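You operate a simulated robot arm through the tools that you are given. There is no shell and no other tool.

The job below is to be done with a simulated robot arm. You get a single attempt, and the scene is never put back.

TASK
Set the caliper on the brass block.
Fine: close the jaw on the block and press the set button; open the jaw and put the block back. Set down upright: brass block.

It is judged by the outcome, as a careful person would: the job done as asked, and still so three seconds after it is handed in. It fails if anything else is knocked over, pushed out of place, dropped, spilled or broken.

THE ROBOT
A 7-joint arm with a fingered hand, fixed in place. Base frame: the origin is at the foot of the arm, x ahead of it, y to its left, z up; the work surface is at about z = 0.86. Readings come in m, rad, newtons and seconds.
With the tool pointing down near the work surface it reaches from about 0.36 to 0.7 m from the base axis. Its first joint turns from -1.204 to 3.002 rad. Payload 3.2 kg.
The tool frame sits at the grasp point between the pads (the TCP): z along the fingers, y along the line on which they close. The tips reach 0.026 m beyond it. Largest opening 0.088 m; the body of the gripper starts 0.03 m behind the TCP. The gripper is a hand of 5 fingers: y runs from the thumb to the fingers, the wrist lies at [-0.016, -0.108, -0.172] in the tool frame, and closing takes about 1.5 s.
Orientation is told as [roll, pitch, yaw] about the base's x, y, z axes, in that order, counted from this pose: with the fingers straight down and the wrist toward the robot, the tool's x, y and z point along [0, 1, 0], [1, 0, 0] and [0, 0, -1] of the base frame.

THE INTERFACE
- The arm moves only by the tool drive_tool. Its arguments are lists of equal length, an entry for each row: "turn": the turn, a rotation vector about the tool's x, y, z in rad, a list of three; "translation": the shift along the tool's x, y, z in m, a list of three. In form: {"turn": [[ax, ay, az], ...], "translation": [[tx, ty, tz], ...]}. A call has 1 to 20 rows; each row is the pose to reach, as a shift and turn from the pose commanded when the call began, along the tool's axes at that moment. "gripper" is the finger opening in m, from 0 to 0.088, set as the call begins (left out, the last holds). A row lasts 0.2 s, in which the tool goes at most 0.05 m and 0.15 rad; a call with a longer step from one row to the next is refused whole, and so is a gripper value outside its range. Where a pose cannot be reached the arm comes as near as it can. A force on the tool above 40 N (or 10 N above the force at the start of the call, whichever is more), or a blocked arm, ends the call early, and 0.2 s more pass. Each finger travels about 0.072 m/s and halts on what it meets, pressing with about 33 N; the grip force reading is that of the motor and also rises with nothing between the fingers. The clock runs only during rows and for 0.2 s after the last one: add rows that repeat a pose to give the fingers time. It gives the time, the measured TCP pose, the force on the tool (base axes), the opening and the grip force at its end, in the units of the frame above (readings bear some noise), with the torque about the TCP (base axes, N m) and any sound that the robot's microphone picked up.
- Cameras (640 x 400 px; columns grow to the right, rows downward): "scene" is fixed at [0.2198, -0.4985, 1.6072]; the picture's right is [0.71, -0.70, 0.00], its down [-0.49, -0.49, -0.72] and it looks along [0.51, 0.51, -0.69] (base axes); focal length 333 px, centre (320, 200). "wrist" rides on the gripper at [0.067, -0.097, -0.117] in the tool frame; the picture's right is [-0.71, 0.33, -0.62], its down [-0.65, -0.65, 0.39] and it looks along [-0.28, 0.68, 0.68] (tool axes); focal length 234 px, centre (320, 200). There is no depth. A picture from a camera that has moved, and an enlarged one, comes with that camera's place and axes in the base frame and with its lens.
- get_image(camera): a new picture of that camera. It takes no simulated time.
- lift_body(by): slides the trunk up (or, below 0, down) by that many m; the arm rides with it, the base frame stays. It gives what a move gives, with no picture.
- finger_targets(index, middle, ring, little, thumb_bend, thumb_turn): sets how far each is bent, from 0 (flat) to 1 (curled in); at 0.3 the hand is open as for a grip, at 0.7 the pads meet at the TCP. One left out holds its place. A second passes; each finger stops where it meets its share of the squeeze, and holds until it gets a number again. A gripper value or a shape takes the hand back. It gives what a move gives, with no picture; readings hold the bend of each and the force on index, middle, ring, little, thumb and palm. thumb_turn goes from beside the hand (0) to across from the fingers (1), as for a grip.
- grasp_type(shape): the hand has 5 fingers and takes this shape, open, in about a second: jaw (thumb against the fingers, like two jaws); tri (thumb and two fingers); tip (a fingertip pinch); poke (one finger out to press); point (the index stretched); flat (the hand flat); cup (the hand cupped); fist (a fist). The gripper value then closes the fingers along that shape, each until it touches; the sizes above hold for jaw. It gives what a move gives, with no picture.
- enlarge(camera, box): a new picture of the part [left, top, right, bottom] of that camera's present view, enlarged. It takes no simulated time.
- close_job(): hands the job in; it is judged then, once.

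Places have to be worked out from the pictures, the camera data and where the tool is seen. Open the gripper and draw the arm clear of the work before you hand the job in, unless the task says otherwise.

The tools are called after "Request:" as name(argument=value, ...) on one line, values as JSON. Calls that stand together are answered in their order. drive_tool: Moves the arm, as the interface text tells. Its arguments: {"type":"object","properties":{"turn":{"type":"array","items":{"type":"array","items":{"type":"number"}}},"translation":{"type":"array","items":{"type":"array","items":{"type":"number"}}},"gripper":{"type":"number"}},"required":["turn","translation"]} The other tools are called the same way: lift_body (by) slides the trunk up or down; grasp_type (shape) gives the hand a shape; finger_targets (index, middle, ring, little, thumb_bend, thumb_turn) moves the fingers one by one; get_image (camera) takes a picture; enlarge (camera, box) takes an enlarged picture of a part of a camera's view; close_job () hands the job in.

At the start:

```text
t: 0.0
ee_pos: [0.54, 0.0611, 1.1665]
tcp_rot: [0.003, 0.0, 0.0]
force: [-0.3, 0.1, -0.2]
moment: [0.01, 0.0, -0.01]
grip_width: 0.0877
gripper_force: 0.1
shape: jaw
bend: [0.3, 0.3, 0.3, 0.3, 0.3, 0.97]
finger forces: [0.1, 0.0, 0.0, 0.0, 0.0, 0.0]
trunk travel left (down, up): [-0.775, 0.065]
```

scene: 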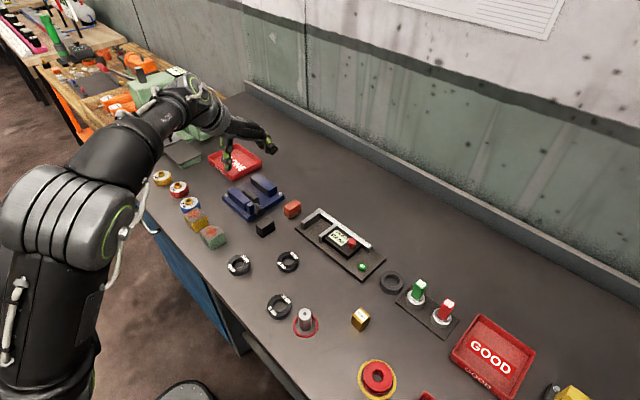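
wrist: 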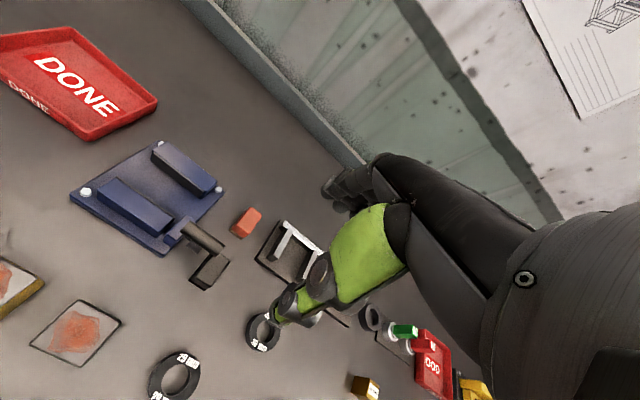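

I see a caliper-like fixture in the middle of the bench and a brass block near the front. I'll enlarge both to get details.

Request:
enlarge(camera="scene", box=[280, 190, 400, 290])

Request:
enlarge(camera="scene", box=[260, 260, 480, 400])

Request:
enlarge(camera="scene", box=[140, 120, 320, 260])

Request:
enlarge(camera="wrist", box=[220, 180, 440, 400])

```text
4.00 times, centred on (340, 240) of scene
camera zoom: at [0.2198, -0.4985, 1.6072], right [0.71, -0.7, 0.0], down [-0.49, -0.49, -0.72], along [0.51, 0.51, -0.69], focal length 1332 px, centre (240, 40)
```

zoom: 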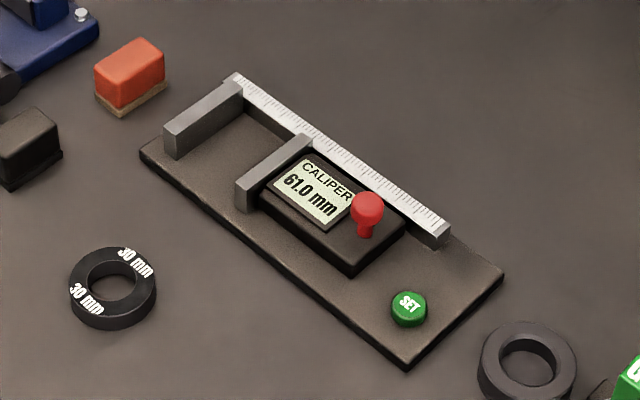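

```text
2.86 times, centred on (370, 330) of scene
camera zoom: at [0.2198, -0.4985, 1.6072], right [0.71, -0.7, 0.0], down [-0.49, -0.49, -0.72], along [0.51, 0.51, -0.69], focal length 952 px, centre (177, -171)
```

zoom: 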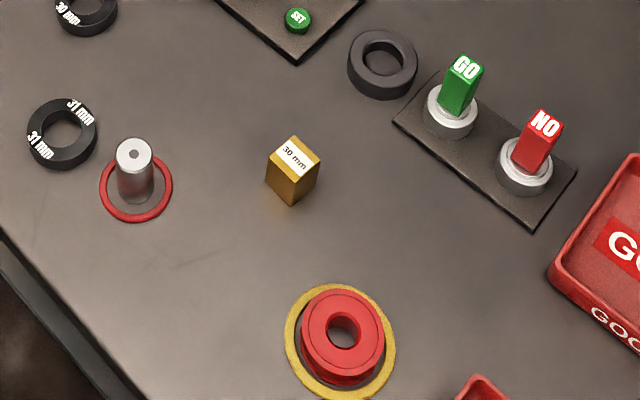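

```text
2.86 times, centred on (230, 190) of scene
camera zoom: at [0.2198, -0.4985, 1.6072], right [0.71, -0.7, 0.0], down [-0.49, -0.49, -0.72], along [0.51, 0.51, -0.69], focal length 952 px, centre (577, 229)
```

zoom: 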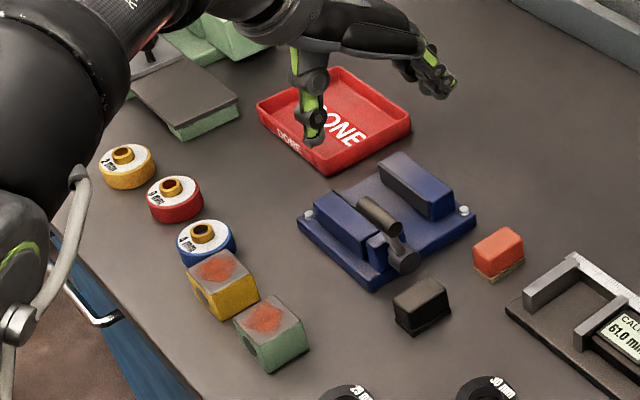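

```text
1.82 times, centred on (330, 290) of wrist
camera zoom: at [0.4431, 0.1274, 1.2846], right [0.33, -0.71, 0.62], down [-0.65, -0.65, -0.39], along [0.68, -0.28, -0.68], focal length 426 px, centre (302, 36)
```

zoom: 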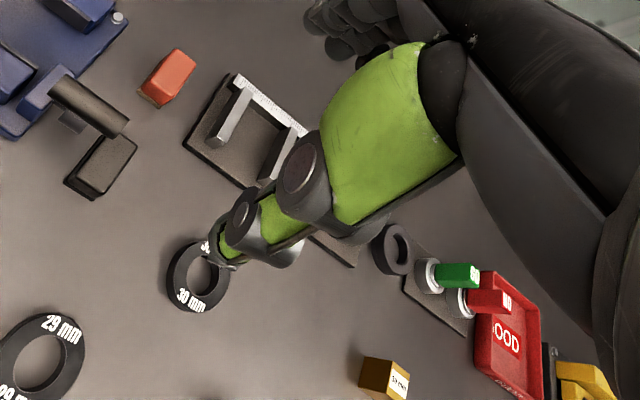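

The block stands near (0.54, -0.30) and the caliper plate spans about x 0.62–0.73, y -0.24–0.01, with the slide along y. I'll enlarge further to pin down the block dimensions and jaw geometry.

Request:
enlarge(camera="scene", box=[344, 300, 376, 340])

Request:
enlarge(camera="scene", box=[290, 200, 354, 240])

Request:
enlarge(camera="scene", box=[332, 220, 396, 290])

```text
10.00 times, centred on (360, 320) of scene
camera zoom: at [0.2198, -0.4985, 1.6072], right [0.71, -0.7, 0.0], down [-0.49, -0.49, -0.72], along [0.51, 0.51, -0.69], focal length 3330 px, centre (-80, -1000)
```

zoom: 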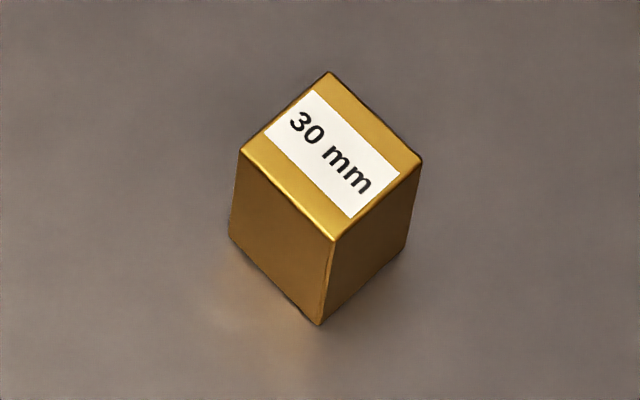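

```text
10.00 times, centred on (322, 220) of scene
camera zoom: at [0.2198, -0.4985, 1.6072], right [0.71, -0.7, 0.0], down [-0.49, -0.49, -0.72], along [0.51, 0.51, -0.69], focal length 3330 px, centre (300, 0)
```

zoom: 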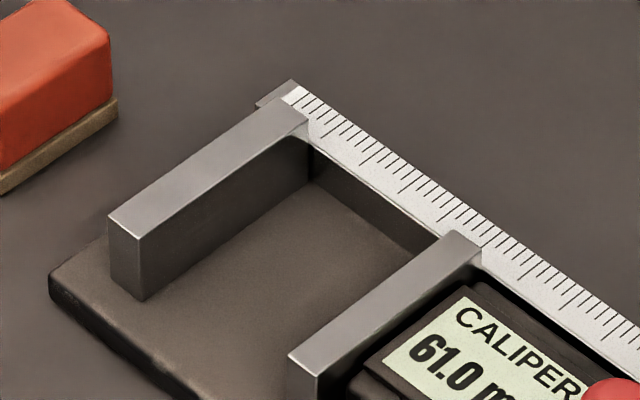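

```text
5.71 times, centred on (364, 255) of scene
camera zoom: at [0.2198, -0.4985, 1.6072], right [0.71, -0.7, 0.0], down [-0.49, -0.49, -0.72], along [0.51, 0.51, -0.69], focal length 1903 px, centre (69, -114)
```

zoom: 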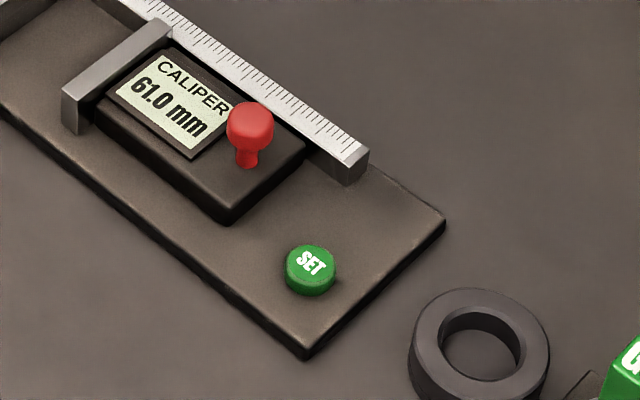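

The block measures about 30×30×40 mm, centred at about (0.539, -0.307), and turned slightly by about -0.05 rad. The caliper jaws have inner faces at y≈-0.011 and -0.072, tops at z≈0.897, and the knob is at about (0.673, -0.159, 0.914). I'll try the narrower tri hand shape in free air and look at it.

Request:
grasp_type(shape="tri")

Request:
get_image(camera="wrist")

Request:
enlarge(camera="scene", box=[180, 80, 300, 180])

```text
t: 0.9
ee_pos: [0.5408, 0.061, 1.1667]
tcp_rot: [0.0, 0.001, 0.002]
force: [0.6, -0.2, 1.3]
moment: [0.0, 0.02, 0.02]
grip_width: 0.0879
gripper_force: 0.1
shape: tri
bend: [0.3, 0.3, 0.99, 0.99, 0.3, 0.97]
finger forces: [0.1, 0.1, 0.0, 0.0, 0.0, 0.0]
trunk travel left (down, up): [-0.775, 0.065]
```

```text
taken
camera wrist: at [0.4431, 0.1275, 1.2846], right [0.33, -0.71, 0.62], down [-0.65, -0.65, -0.39], along [0.68, -0.28, -0.68], focal length 234 px, centre (320, 200)
```

wrist: 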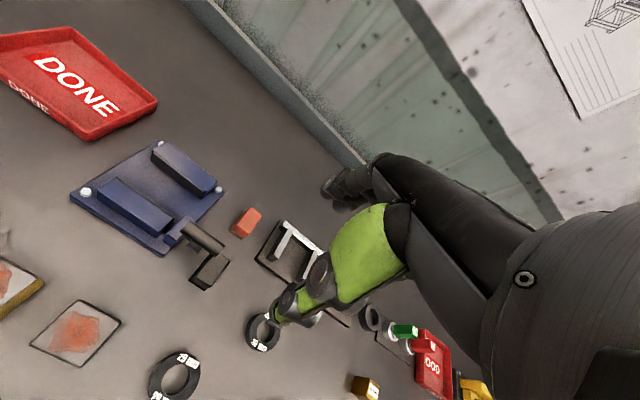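

```text
4.00 times, centred on (240, 130) of scene
camera zoom: at [0.2198, -0.4985, 1.6072], right [0.71, -0.7, 0.0], down [-0.49, -0.49, -0.72], along [0.51, 0.51, -0.69], focal length 1332 px, centre (640, 480)
```

zoom: 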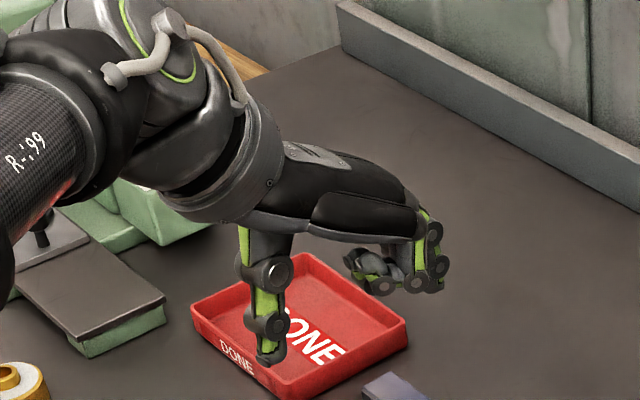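

Tri keeps index and middle open with ring and little curled. I'll also check the tip shape, since a single finger against the thumb would fit more easily in the 61 mm gap.

Request:
grasp_type(shape="tip")

Request:
enlarge(camera="scene", box=[200, 90, 300, 170])

Request:
enlarge(camera="wrist", box=[220, 150, 440, 350])

```text
t: 1.8
ee_pos: [0.5406, 0.0613, 1.1679]
tcp_rot: [0.001, 0.0, 0.0]
force: [-0.3, -0.2, 0.0]
moment: [-0.02, -0.02, -0.01]
grip_width: 0.0877
gripper_force: 0.0
shape: tip
bend: [0.3, 0.98, 0.99, 0.99, 0.3, 0.97]
finger forces: [0.0, 0.0, 0.0, 0.0, 0.1, 0.0]
trunk travel left (down, up): [-0.775, 0.065]
```

```text
5.00 times, centred on (250, 130) of scene
camera zoom: at [0.2198, -0.4985, 1.6072], right [0.71, -0.7, 0.0], down [-0.49, -0.49, -0.72], along [0.51, 0.51, -0.69], focal length 1665 px, centre (670, 550)
```

zoom: 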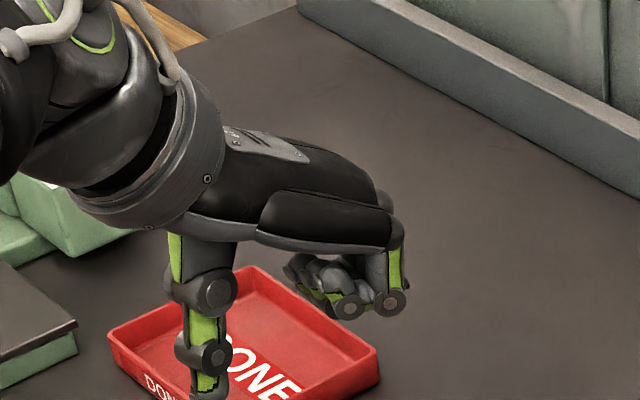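

```text
2.00 times, centred on (330, 250) of wrist
camera zoom: at [0.4431, 0.1274, 1.2847], right [0.33, -0.71, 0.62], down [-0.65, -0.65, -0.39], along [0.68, -0.28, -0.68], focal length 468 px, centre (300, 100)
```

zoom: 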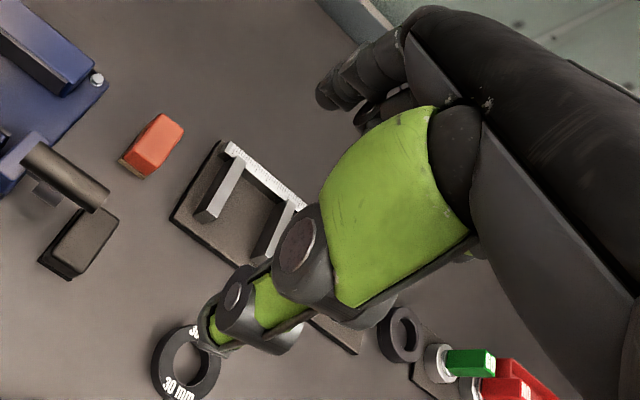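

In tip shape, the thumb and index oppose each other at the tool's centre line, which suits the gap. I'll fly to above the block at about z 1.05 and look with the wrist camera.

Request:
drive_tool(turn=[[0, 0, 0], [0, 0, 0], [0, 0, 0], [0, 0, 0], [0, 0, 0], [0, 0, 0], [0, 0, 0], [0, 0, 0], [0, 0, 0], [0, 0, 0]], translation=[[-0.041, 0, 0.013], [-0.082, 0, 0.026], [-0.123, 0, 0.039], [-0.164, 0, 0.052], [-0.205, 0, 0.065], [-0.246, 0, 0.078], [-0.287, 0, 0.091], [-0.328, -0.001, 0.104], [-0.368, -0.002, 0.117], [-0.368, -0.002, 0.117]], gripper=0.088)

Request:
get_image(camera="wrist")

Request:
get_image(camera="scene")

```text
t: 4.0
ee_pos: [0.5386, -0.3055, 1.0516]
tcp_rot: [-0.001, 0.001, -0.001]
force: [-0.6, 0.3, 0.0]
moment: [-0.03, 0.01, -0.02]
grip_width: 0.0877
gripper_force: 0.2
shape: tip
bend: [0.3, 0.98, 0.99, 0.99, 0.3, 0.97]
finger forces: [0.0, 0.0, 0.0, 0.1, 0.1, 0.0]
trunk travel left (down, up): [-0.775, 0.065]
```

```text
taken
camera wrist: at [0.4417, -0.2388, 1.1689], right [0.33, -0.71, 0.62], down [-0.65, -0.65, -0.39], along [0.68, -0.28, -0.68], focal length 234 px, centre (320, 200)
```

wrist: 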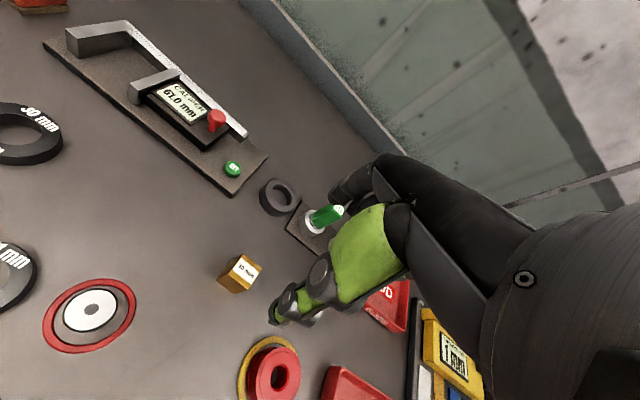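

```text
taken
```

scene: 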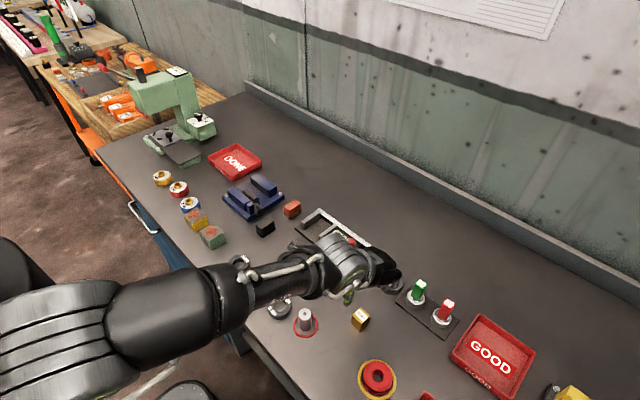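

The hand is above the block, with the gauges and e-stop clear of its envelope. I'll enlarge the wrist view of the block to cross-check its position and turn.

Request:
enlarge(camera="wrist", box=[200, 240, 280, 310])

Request:
enlarge(camera="scene", box=[290, 220, 450, 340])

```text
5.71 times, centred on (240, 275) of wrist
camera zoom: at [0.4417, -0.2388, 1.1689], right [0.33, -0.71, 0.62], down [-0.65, -0.65, -0.39], along [0.68, -0.28, -0.68], focal length 1338 px, centre (777, -229)
```

zoom: 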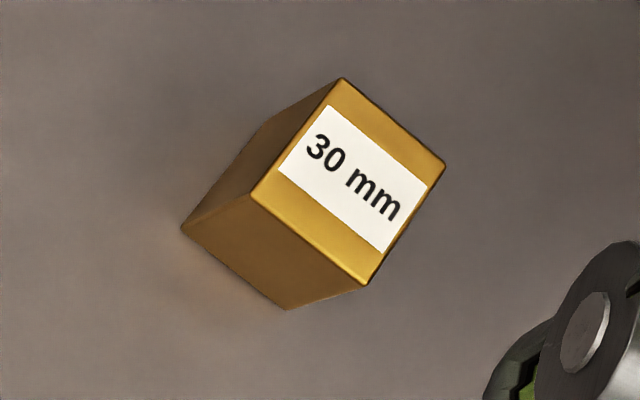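

```text
3.33 times, centred on (370, 280) of scene
camera zoom: at [0.2198, -0.4985, 1.6072], right [0.71, -0.7, 0.0], down [-0.49, -0.49, -0.72], along [0.51, 0.51, -0.69], focal length 1110 px, centre (153, -67)
```

zoom: 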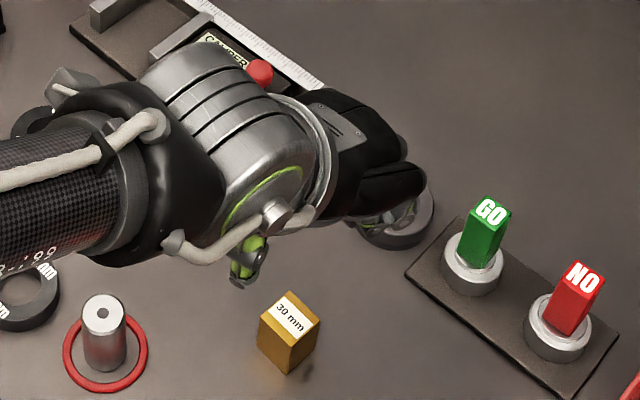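

Both cameras agree: block centre about (0.541, -0.307), turned about -0.05 rad. I'll match the turn and descend partway to z≈0.945 straddling it, then check.

Request:
drive_tool(turn=[[0, 0, 0.05], [0, 0, 0.05], [0, 0, 0.05], [0, 0, 0.05], [0, 0, 0.05]], translation=[[-0.0015, 0.0025, 0.03], [-0.0015, 0.0025, 0.06], [-0.0015, 0.0025, 0.09], [-0.0015, 0.0025, 0.106], [-0.0015, 0.0025, 0.106]])

Request:
get_image(camera="wrist")

Request:
enlarge(camera="scene", box=[290, 220, 450, 340])

```text
t: 5.2
ee_pos: [0.5409, -0.3085, 0.9443]
tcp_rot: [0.0, -0.001, -0.047]
force: [0.1, 0.6, 0.3]
moment: [0.0, 0.01, -0.01]
grip_width: 0.0878
gripper_force: 0.1
shape: tip
bend: [0.3, 0.98, 0.99, 0.99, 0.3, 0.97]
finger forces: [0.1, 0.0, 0.0, 0.0, 0.0, 0.0]
trunk travel left (down, up): [-0.775, 0.065]
```

```text
taken
camera wrist: at [0.448, -0.2367, 1.0624], right [0.3, -0.72, 0.62], down [-0.69, -0.62, -0.39], along [0.67, -0.31, -0.68], focal length 234 px, centre (320, 200)
```

wrist: 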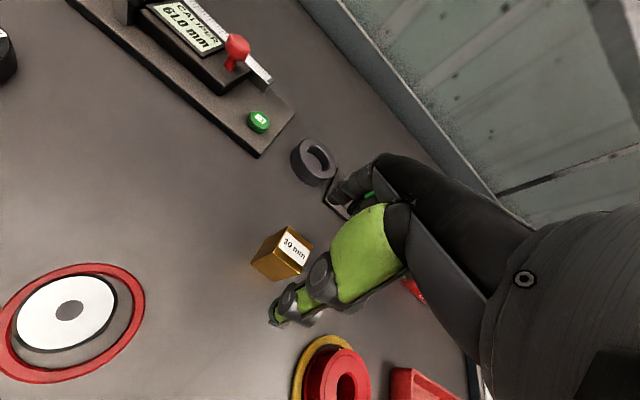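

```text
3.33 times, centred on (370, 280) of scene
camera zoom: at [0.2198, -0.4985, 1.6072], right [0.71, -0.7, 0.0], down [-0.49, -0.49, -0.72], along [0.51, 0.51, -0.69], focal length 1110 px, centre (153, -67)
```

zoom: 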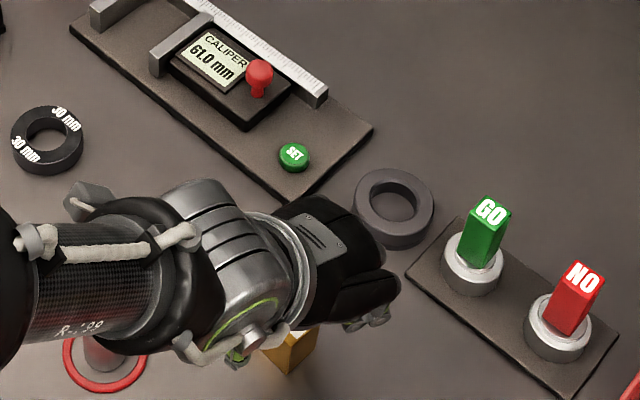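

The descent is clear and the block sits between thumb and index. I'll go down to TCP z≈0.898 so the tips are at about 0.872, keeping the curled fingers above the block top.

Request:
drive_tool(turn=[[0, 0, 0], [0, 0, 0], [0, 0, 0], [0, 0, 0]], translation=[[0.001, 0, 0.016], [0.001, 0, 0.032], [0.001, 0, 0.046], [0.001, 0, 0.046]])

Request:
get_image(camera="wrist")

Request:
enlarge(camera="scene", box=[320, 270, 440, 350])

```text
t: 6.2
ee_pos: [0.5401, -0.3076, 0.8974]
tcp_rot: [-0.001, -0.001, -0.049]
force: [0.0, 0.1, 0.1]
moment: [-0.05, 0.0, 0.0]
grip_width: 0.0879
gripper_force: 0.0
shape: tip
bend: [0.3, 0.98, 0.99, 0.99, 0.3, 0.97]
finger forces: [0.1, 0.2, 0.0, 0.0, 0.1, 0.1]
trunk travel left (down, up): [-0.775, 0.065]
```

```text
taken
camera wrist: at [0.4468, -0.2361, 1.0156], right [0.3, -0.72, 0.62], down [-0.69, -0.62, -0.39], along [0.67, -0.31, -0.68], focal length 234 px, centre (320, 200)
```

wrist: 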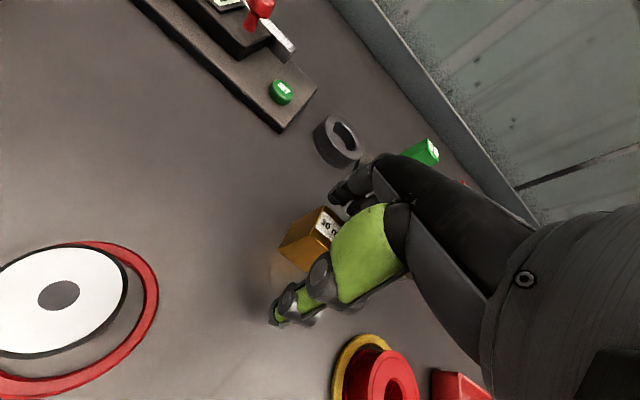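

```text
5.00 times, centred on (380, 310) of scene
camera zoom: at [0.2198, -0.4985, 1.6072], right [0.71, -0.7, 0.0], down [-0.49, -0.49, -0.72], along [0.51, 0.51, -0.69], focal length 1665 px, centre (20, -350)
```

zoom: 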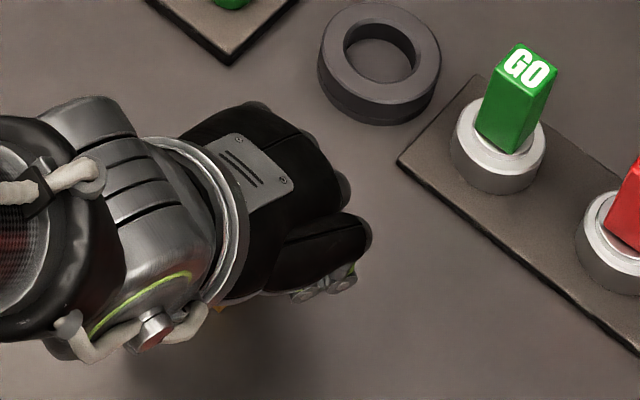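

The block is between thumb and index and nothing is touching. I'll close on it to a slightly smaller target than 30 mm and hold long enough for the fingers to settle.

Request:
drive_tool(turn=[[0, 0, 0], [0, 0, 0], [0, 0, 0], [0, 0, 0], [0, 0, 0], [0, 0, 0], [0, 0, 0], [0, 0, 0], [0, 0, 0]], translation=[[0, 0, 0], [0, 0, 0], [0, 0, 0], [0, 0, 0], [0, 0, 0], [0, 0, 0], [0, 0, 0], [0, 0, 0], [0, 0, 0]], gripper=0.015)

Request:
get_image(camera="wrist")

```text
t: 8.2
ee_pos: [0.5412, -0.3072, 0.899]
tcp_rot: [0.001, -0.001, -0.049]
force: [-1.4, -0.1, 0.1]
moment: [-0.02, 0.06, -0.01]
grip_width: 0.0233
gripper_force: 32.9
shape: tip
bend: [0.59, 0.98, 1.0, 1.0, 0.45, 1.0]
finger forces: [29.8, 1.3, 0.0, 0.1, 30.4, 0.0]
trunk travel left (down, up): [-0.775, 0.065]
```

```text
taken
camera wrist: at [0.447, -0.2363, 1.0155], right [0.3, -0.72, 0.62], down [-0.69, -0.62, -0.39], along [0.67, -0.31, -0.68], focal length 234 px, centre (320, 200)
```

wrist: 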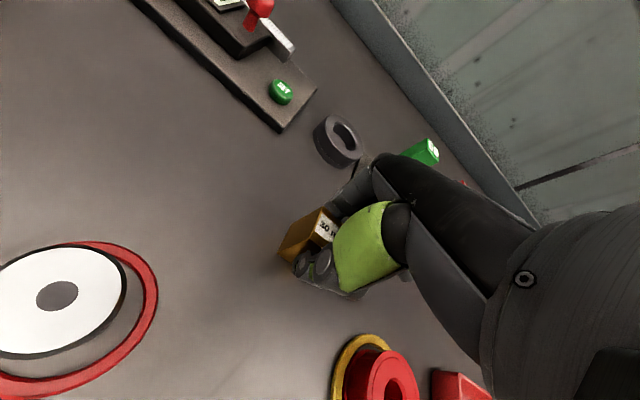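

Thumb and index both carry about 30 N on the block. I'll lift it slowly by 8 cm and check that it hangs upright.

Request:
drive_tool(turn=[[0, 0, 0], [0, 0, 0], [0, 0, 0], [0, 0, 0], [0, 0, 0], [0, 0, 0]], translation=[[0, 0, -0.01], [0, 0, -0.025], [0, 0, -0.045], [0, 0, -0.065], [0, 0, -0.08], [0, 0, -0.08]])

Request:
get_image(camera="wrist")

Request:
enlarge(camera="scene", box=[300, 220, 420, 340])

```text
t: 9.6
ee_pos: [0.5413, -0.3072, 0.9786]
tcp_rot: [0.0, 0.001, -0.049]
force: [0.8, -0.8, -2.8]
moment: [-0.01, -0.01, -0.01]
grip_width: 0.0235
gripper_force: 33.1
shape: tip
bend: [0.59, 0.98, 1.0, 1.0, 0.45, 1.0]
finger forces: [29.9, 0.9, 0.0, 0.0, 30.2, 0.0]
trunk travel left (down, up): [-0.775, 0.065]
```

```text
taken
camera wrist: at [0.4474, -0.2365, 1.096], right [0.3, -0.72, 0.62], down [-0.69, -0.62, -0.39], along [0.66, -0.31, -0.68], focal length 234 px, centre (320, 200)
```

wrist: 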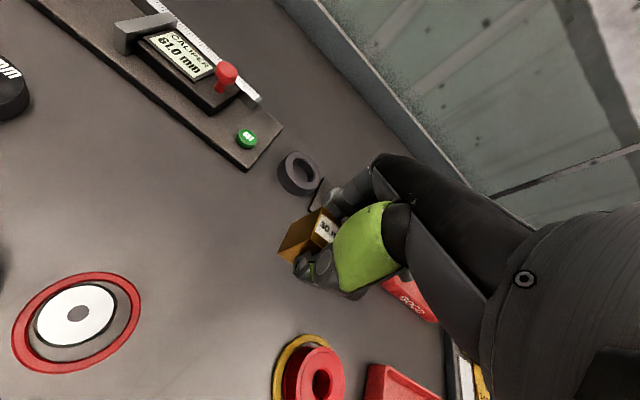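

```text
3.33 times, centred on (360, 280) of scene
camera zoom: at [0.2198, -0.4985, 1.6072], right [0.71, -0.7, 0.0], down [-0.49, -0.49, -0.72], along [0.51, 0.51, -0.69], focal length 1110 px, centre (187, -67)
```

zoom: 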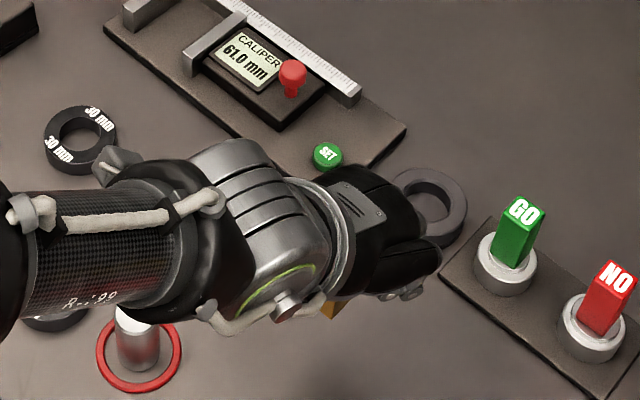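

The block is lifted, with a load of about 2.8 N. I'll enlarge the wrist view to see its pose in the hand.

Request:
enlarge(camera="wrist", box=[260, 180, 380, 300])

```text
3.33 times, centred on (320, 240) of wrist
camera zoom: at [0.4474, -0.2365, 1.096], right [0.3, -0.72, 0.62], down [-0.69, -0.62, -0.39], along [0.66, -0.31, -0.68], focal length 781 px, centre (320, 67)
```

zoom: 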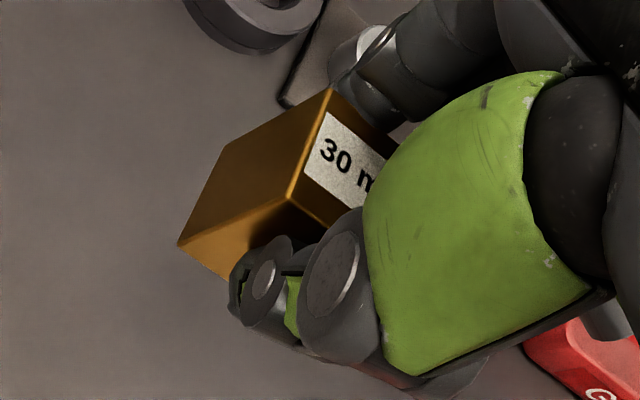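

The block is held upright and centred at the TCP, its bottom about 0.039 m below it. I'll raise it, square it up by undoing the 0.05 rad turn, and carry it above the gap at about (0.652, -0.035).

Request:
drive_tool(turn=[[0, 0, 0], [0, 0, 0], [0, 0, -0.01], [0, 0, -0.02], [0, 0, -0.03], [0, 0, -0.04], [0, 0, -0.05], [0, 0, -0.05], [0, 0, -0.05], [0, 0, -0.05], [0, 0, -0.05]], translation=[[0, 0, -0.035], [0, 0, -0.07], [0.0347, 0.0121, -0.07], [0.0694, 0.0242, -0.07], [0.104, 0.0364, -0.07], [0.1387, 0.0485, -0.07], [0.1734, 0.0606, -0.07], [0.208, 0.0728, -0.07], [0.2427, 0.0849, -0.07], [0.2774, 0.097, -0.07], [0.2774, 0.097, -0.07]])

Request:
get_image(camera="wrist")

Request:
get_image(camera="scene")

```text
t: 12.0
ee_pos: [0.652, -0.0363, 1.0473]
tcp_rot: [0.001, -0.001, -0.001]
force: [-0.7, 0.1, -3.1]
moment: [0.03, 0.0, 0.01]
grip_width: 0.0234
gripper_force: 33.4
shape: tip
bend: [0.59, 0.98, 1.0, 1.0, 0.45, 1.0]
finger forces: [29.9, 0.7, 0.1, 0.0, 30.0, 0.0]
trunk travel left (down, up): [-0.775, 0.065]
```

```text
taken
camera wrist: at [0.5548, 0.03, 1.165], right [0.33, -0.71, 0.62], down [-0.65, -0.65, -0.39], along [0.68, -0.28, -0.68], focal length 234 px, centre (320, 200)
```

wrist: 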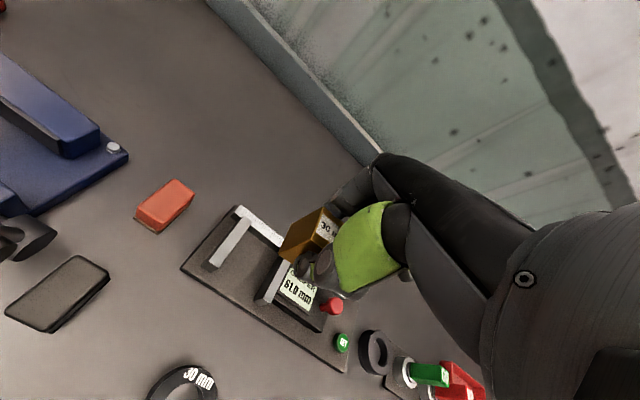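

```text
taken
```

scene: 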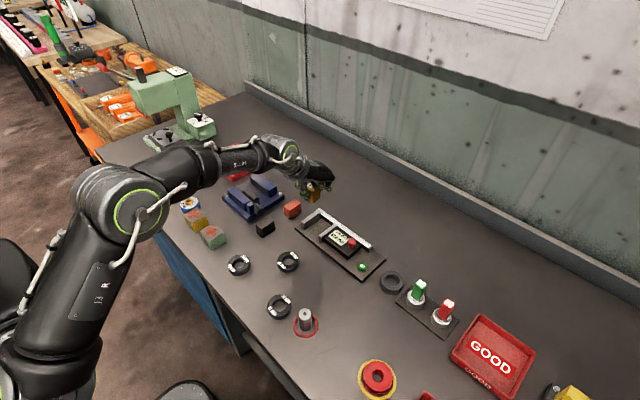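

The block is over the caliper. I'll zoom the wrist view to cross-check the jaw faces against the arm's frame before lowering.

Request:
enlarge(camera="wrist", box=[180, 190, 300, 310])

```text
3.33 times, centred on (240, 250) of wrist
camera zoom: at [0.5548, 0.03, 1.165], right [0.33, -0.71, 0.62], down [-0.65, -0.65, -0.39], along [0.68, -0.28, -0.68], focal length 781 px, centre (587, 33)
```

zoom: 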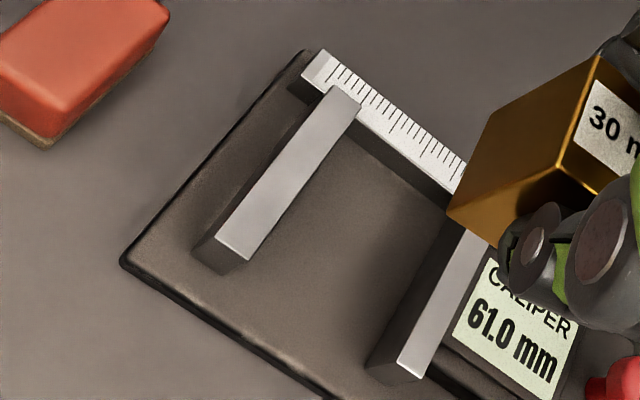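

Jaw faces are confirmed at y≈-0.011 and -0.0725, with the jaw fronts at x≈0.64. I'll shift to x≈0.658 and lower to about 8 mm above the plate.

Request:
drive_tool(turn=[[0, 0, 0], [0, 0, 0], [0, 0, 0], [0, 0, 0], [0, 0, 0], [0, 0, 0], [0, 0, 0]], translation=[[0, 0.006, 0.02], [0, 0.006, 0.05], [0, 0.006, 0.08], [0, 0.006, 0.1], [0, 0.006, 0.115], [0, 0.006, 0.128], [0, 0.006, 0.128]])

Request:
get_image(camera="wrist")

Request:
enlarge(camera="scene", box=[270, 180, 400, 280])

Request:
enlarge(camera="wrist", box=[240, 180, 360, 300])

```text
t: 13.6
ee_pos: [0.6576, -0.0341, 0.919]
tcp_rot: [0.0, 0.0, 0.0]
force: [-0.4, 0.3, -3.4]
moment: [-0.01, 0.01, -0.01]
grip_width: 0.0235
gripper_force: 33.7
shape: tip
bend: [0.59, 0.98, 1.0, 1.0, 0.45, 1.0]
finger forces: [29.8, 0.6, 0.0, 0.0, 30.2, 0.0]
trunk travel left (down, up): [-0.775, 0.065]
```

```text
taken
camera wrist: at [0.5604, 0.0316, 1.0372], right [0.33, -0.71, 0.62], down [-0.65, -0.65, -0.39], along [0.68, -0.28, -0.68], focal length 234 px, centre (320, 200)
```

wrist: 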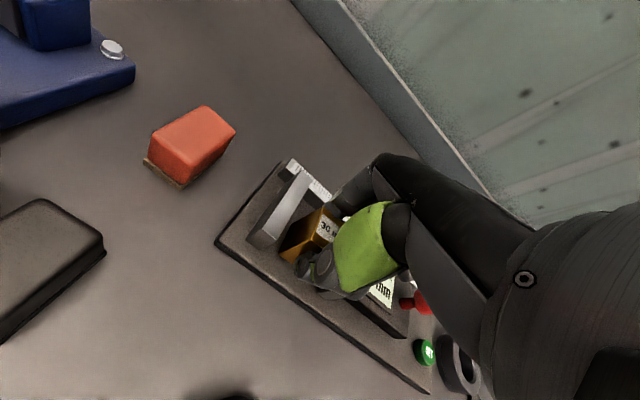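

```text
4.00 times, centred on (335, 230) of scene
camera zoom: at [0.2198, -0.4985, 1.6072], right [0.71, -0.7, 0.0], down [-0.49, -0.49, -0.72], along [0.51, 0.51, -0.69], focal length 1332 px, centre (260, 80)
```

zoom: 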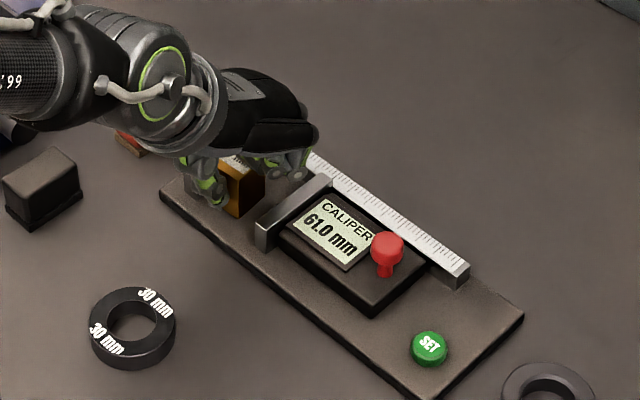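

```text
3.33 times, centred on (300, 240) of wrist
camera zoom: at [0.5604, 0.0316, 1.0372], right [0.33, -0.71, 0.62], down [-0.65, -0.65, -0.39], along [0.68, -0.28, -0.68], focal length 781 px, centre (387, 67)
```

zoom: 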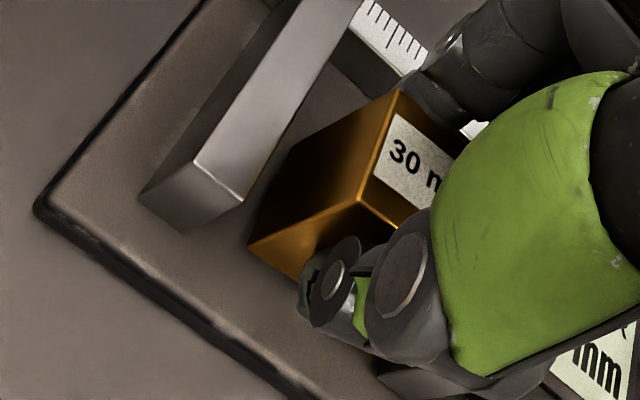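

The block is in the gap about 12 mm from the fixed jaw, with its front just inside the jaw front. I'll shift it 8 mm toward the fixed jaw and lower it 8 mm, watching the force.

Request:
drive_tool(turn=[[0, 0, 0], [0, 0, 0], [0, 0, 0], [0, 0, 0], [0, 0, 0]], translation=[[0.004, 0, 0], [0.008, 0, 0.002], [0.008, 0, 0.005], [0.008, 0, 0.008], [0.008, 0, 0.008]])

Request:
enlarge(camera="wrist", box=[240, 180, 360, 300])

Request:
enlarge(camera="scene", box=[290, 200, 354, 240])

```text
t: 14.8
ee_pos: [0.6579, -0.0268, 0.9111]
tcp_rot: [0.0, 0.0, 0.001]
force: [-0.4, 0.0, -2.2]
moment: [0.01, 0.0, 0.0]
grip_width: 0.0236
gripper_force: 33.0
shape: tip
bend: [0.59, 0.98, 1.0, 1.0, 0.45, 1.0]
finger forces: [29.9, 0.6, 0.1, 0.0, 30.1, 0.0]
trunk travel left (down, up): [-0.775, 0.065]
```

```text
3.33 times, centred on (300, 240) of wrist
camera zoom: at [0.5607, 0.0386, 1.0287], right [0.33, -0.71, 0.62], down [-0.65, -0.65, -0.39], along [0.68, -0.28, -0.68], focal length 781 px, centre (387, 67)
```

zoom: 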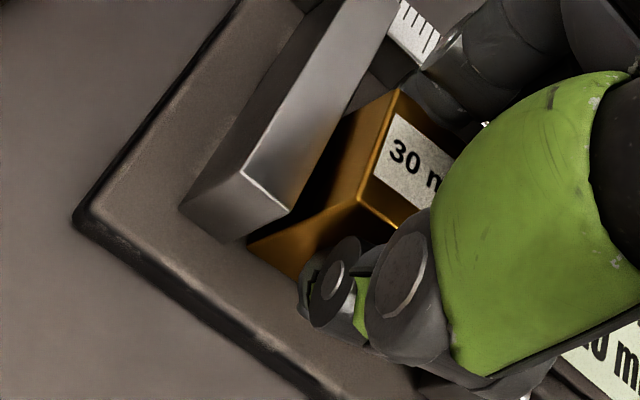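

```text
10.00 times, centred on (322, 220) of scene
camera zoom: at [0.2198, -0.4985, 1.6072], right [0.71, -0.7, 0.0], down [-0.49, -0.49, -0.72], along [0.51, 0.51, -0.69], focal length 3330 px, centre (300, 0)
```

zoom: 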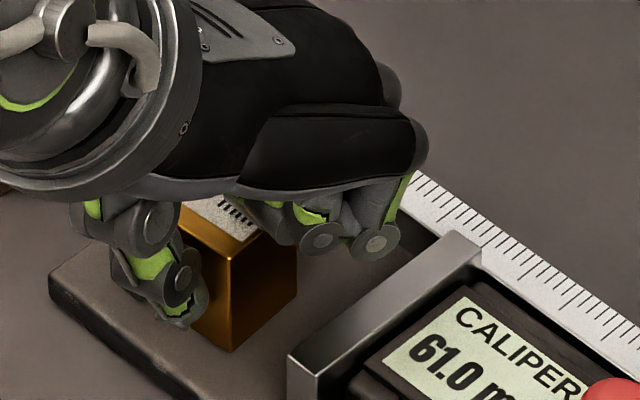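

The block is now about 4–5 mm from the fixed jaw and about 3 mm above the plate. I'll lower it in small steps until I feel contact.

Request:
drive_tool(turn=[[0, 0, 0], [0, 0, 0], [0, 0, 0]], translation=[[0, 0, 0.001], [0, 0, 0.002], [0, 0, 0.002]])

```text
t: 15.6
ee_pos: [0.6574, -0.0281, 0.9091]
tcp_rot: [0.0, 0.0, -0.001]
force: [-0.1, -0.8, -1.0]
moment: [-0.07, 0.01, 0.01]
grip_width: 0.0235
gripper_force: 33.0
shape: tip
bend: [0.59, 0.98, 1.0, 1.0, 0.45, 1.0]
finger forces: [29.9, 1.4, 0.0, 0.1, 30.3, 0.0]
trunk travel left (down, up): [-0.775, 0.065]
```

The load is dropping slightly (from -3 to -1 N), so contact may be starting. I'll go one more millimetre.

Request:
drive_tool(turn=[[0, 0, 0], [0, 0, 0], [0, 0, 0]], translation=[[0, 0, 0.0005], [0, 0, 0.001], [0, 0, 0.001]])

```text
t: 16.4
ee_pos: [0.6572, -0.0261, 0.9089]
tcp_rot: [0.0, -0.004, 0.001]
force: [1.8, -0.8, 0.2]
moment: [-0.07, 0.01, 0.0]
grip_width: 0.0237
gripper_force: 33.3
shape: tip
bend: [0.59, 0.98, 1.0, 1.0, 0.45, 1.0]
finger forces: [30.6, 2.6, 0.1, 0.0, 30.3, 0.1]
trunk travel left (down, up): [-0.775, 0.065]
```

The weight is now borne by the plate (z force about 0). I'll open gently to 0.042 so the fingers clear the block but not reach the beam.

Request:
drive_tool(turn=[[0, 0, 0], [0, 0, 0], [0, 0, 0], [0, 0, 0], [0, 0, 0]], translation=[[0, 0, 0.0005], [0, 0, 0.0005], [0, 0, 0.0005], [0, 0, 0.0005], [0, 0, 0.0005]], gripper=0.042)

Request:
enlarge(camera="wrist", box=[240, 180, 360, 300])

Request:
enlarge(camera="scene", box=[290, 200, 354, 240])

```text
t: 17.6
ee_pos: [0.658, -0.0275, 0.9089]
tcp_rot: [-0.001, -0.003, 0.002]
force: [1.7, -0.8, 5.3]
moment: [-0.02, -0.12, 0.03]
grip_width: 0.0412
gripper_force: 0.0
shape: tip
bend: [0.51, 0.98, 0.99, 0.99, 0.35, 1.0]
finger forces: [0.1, 5.2, 0.0, 0.1, 0.0, 0.0]
trunk travel left (down, up): [-0.775, 0.065]
```

```text
3.33 times, centred on (300, 240) of wrist
camera zoom: at [0.5602, 0.0395, 1.0267], right [0.33, -0.71, 0.62], down [-0.65, -0.65, -0.39], along [0.68, -0.28, -0.68], focal length 781 px, centre (387, 67)
```

zoom: 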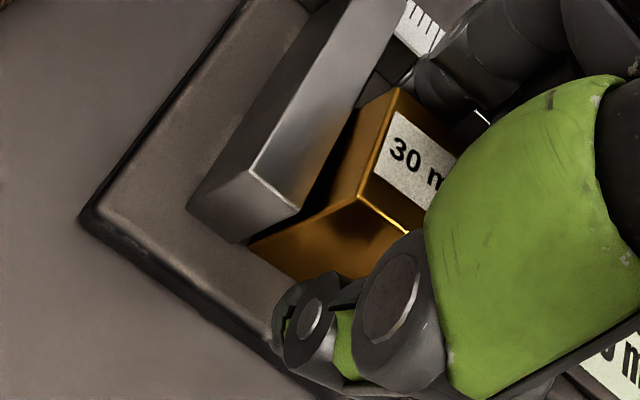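

```text
10.00 times, centred on (322, 220) of scene
camera zoom: at [0.2198, -0.4985, 1.6072], right [0.71, -0.7, 0.0], down [-0.49, -0.49, -0.72], along [0.51, 0.51, -0.69], focal length 3330 px, centre (300, 0)
```

zoom: 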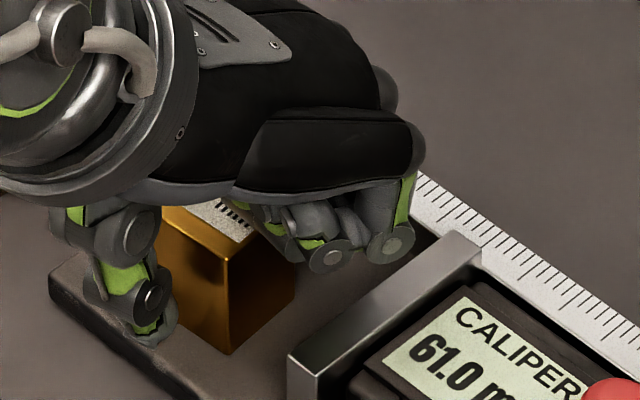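

The block stands on the plate and the fingers are released; only the curled middle finger rests lightly (5 N) on its top. I'll rise straight up.

Request:
drive_tool(turn=[[0, 0, 0], [0, 0, 0], [0, 0, 0], [0, 0, 0], [0, 0, 0], [0, 0, 0], [0, 0, 0]], translation=[[0, 0, -0.005], [0, 0, -0.015], [0, 0, -0.03], [0, 0, -0.05], [0, 0, -0.08], [0, 0, -0.11], [0, 0, -0.11]])

Request:
get_image(camera="wrist")

Request:
enlarge(camera="scene", box=[280, 190, 400, 290])

```text
t: 19.2
ee_pos: [0.6552, -0.0274, 1.0163]
tcp_rot: [-0.001, 0.003, 0.0]
force: [-0.2, -0.1, -0.2]
moment: [0.0, -0.01, 0.01]
grip_width: 0.0414
gripper_force: 0.1
shape: tip
bend: [0.51, 0.98, 0.99, 0.99, 0.35, 1.0]
finger forces: [0.0, 0.0, 0.0, 0.1, 0.0, 0.0]
trunk travel left (down, up): [-0.775, 0.065]
```

```text
taken
camera wrist: at [0.5589, 0.0394, 1.1347], right [0.33, -0.71, 0.62], down [-0.65, -0.65, -0.39], along [0.68, -0.28, -0.68], focal length 234 px, centre (320, 200)
```

wrist: 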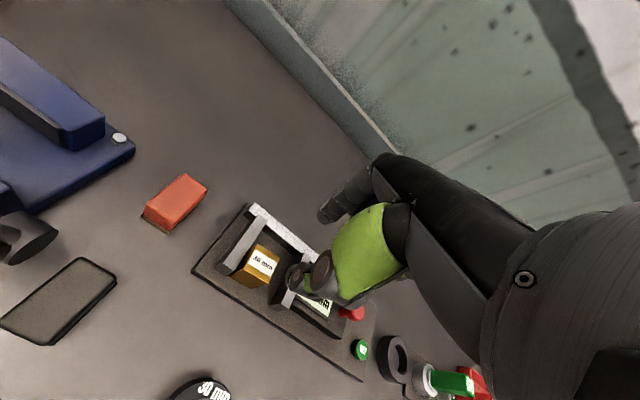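

```text
4.00 times, centred on (340, 240) of scene
camera zoom: at [0.2198, -0.4985, 1.6072], right [0.71, -0.7, 0.0], down [-0.49, -0.49, -0.72], along [0.51, 0.51, -0.69], focal length 1332 px, centre (240, 40)
```

zoom: 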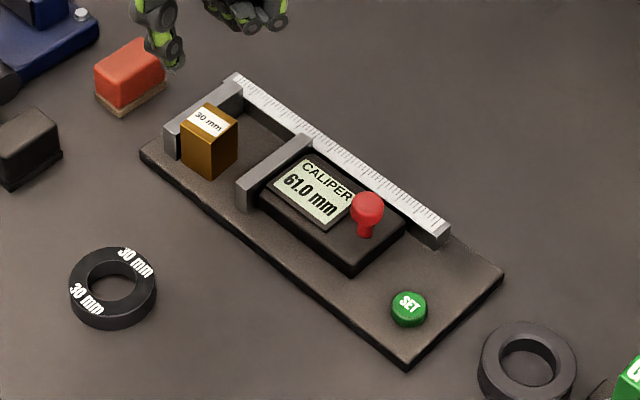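

The block stands upright in the gap and nothing else moved. Next I'll move above the red knob (about (0.675, -0.159)) with the fingers moderately open.

Request:
drive_tool(turn=[[0, 0, 0], [0, 0, 0], [0, 0, 0], [0, 0, 0], [0, 0, 0]], translation=[[-0.035, 0.005, 0], [-0.07, 0.01, 0], [-0.105, 0.015, 0.005], [-0.132, 0.018, 0.01], [-0.132, 0.018, 0.01]], gripper=0.06)

Request:
get_image(camera="wrist")

Request:
enlarge(camera="scene", box=[280, 190, 400, 290])

```text
t: 20.4
ee_pos: [0.674, -0.1599, 1.008]
tcp_rot: [0.0, 0.0, 0.003]
force: [-0.2, -0.4, 0.5]
moment: [-0.04, -0.01, 0.04]
grip_width: 0.0592
gripper_force: 0.0
shape: tip
bend: [0.42, 0.98, 0.99, 0.99, 0.08, 0.99]
finger forces: [0.0, 0.0, 0.0, 0.0, 0.0, 0.0]
trunk travel left (down, up): [-0.775, 0.065]
```

```text
taken
camera wrist: at [0.5778, -0.0931, 1.1257], right [0.33, -0.71, 0.62], down [-0.65, -0.65, -0.39], along [0.68, -0.28, -0.68], focal length 234 px, centre (320, 200)
```

wrist: 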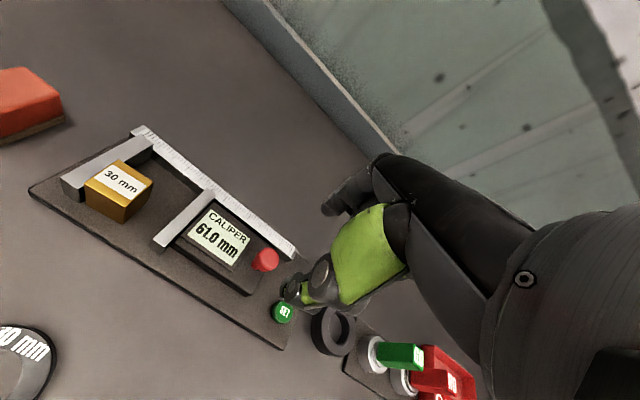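

```text
4.00 times, centred on (340, 240) of scene
camera zoom: at [0.2198, -0.4985, 1.6072], right [0.71, -0.7, 0.0], down [-0.49, -0.49, -0.72], along [0.51, 0.51, -0.69], focal length 1332 px, centre (240, 40)
```

zoom: 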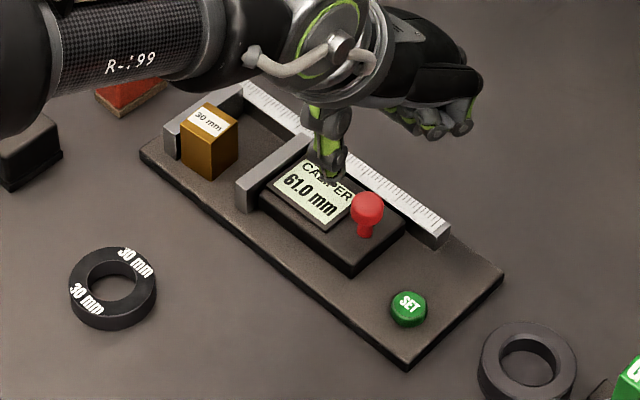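

Reach is fine here. I'll zoom the wrist view at the knob to fix its location in the arm's frame.

Request:
enlarge(camera="wrist", box=[180, 190, 340, 340])

Request:
enlarge(camera="wrist", box=[270, 150, 430, 320])

```text
2.67 times, centred on (260, 265) of wrist
camera zoom: at [0.5778, -0.0931, 1.1257], right [0.33, -0.71, 0.62], down [-0.65, -0.65, -0.39], along [0.68, -0.28, -0.68], focal length 624 px, centre (480, 27)
```

zoom: 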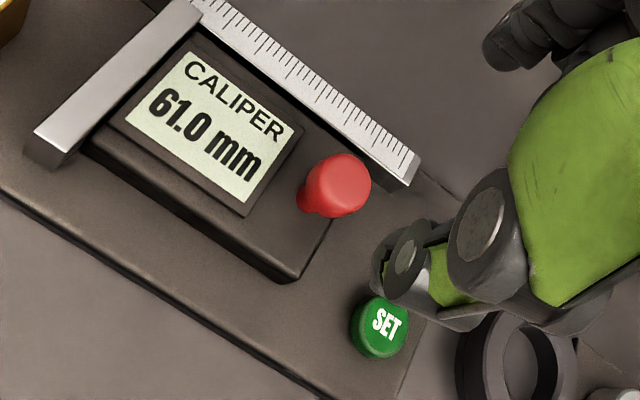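

```text
2.35 times, centred on (350, 235) of wrist
camera zoom: at [0.5778, -0.0931, 1.1257], right [0.33, -0.71, 0.62], down [-0.65, -0.65, -0.39], along [0.68, -0.28, -0.68], focal length 551 px, centre (249, 118)
```

zoom: 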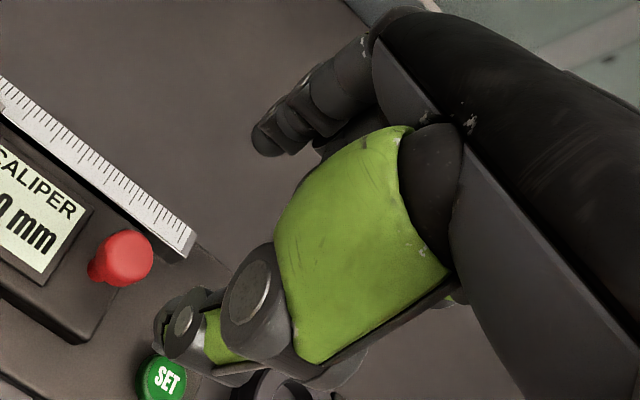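

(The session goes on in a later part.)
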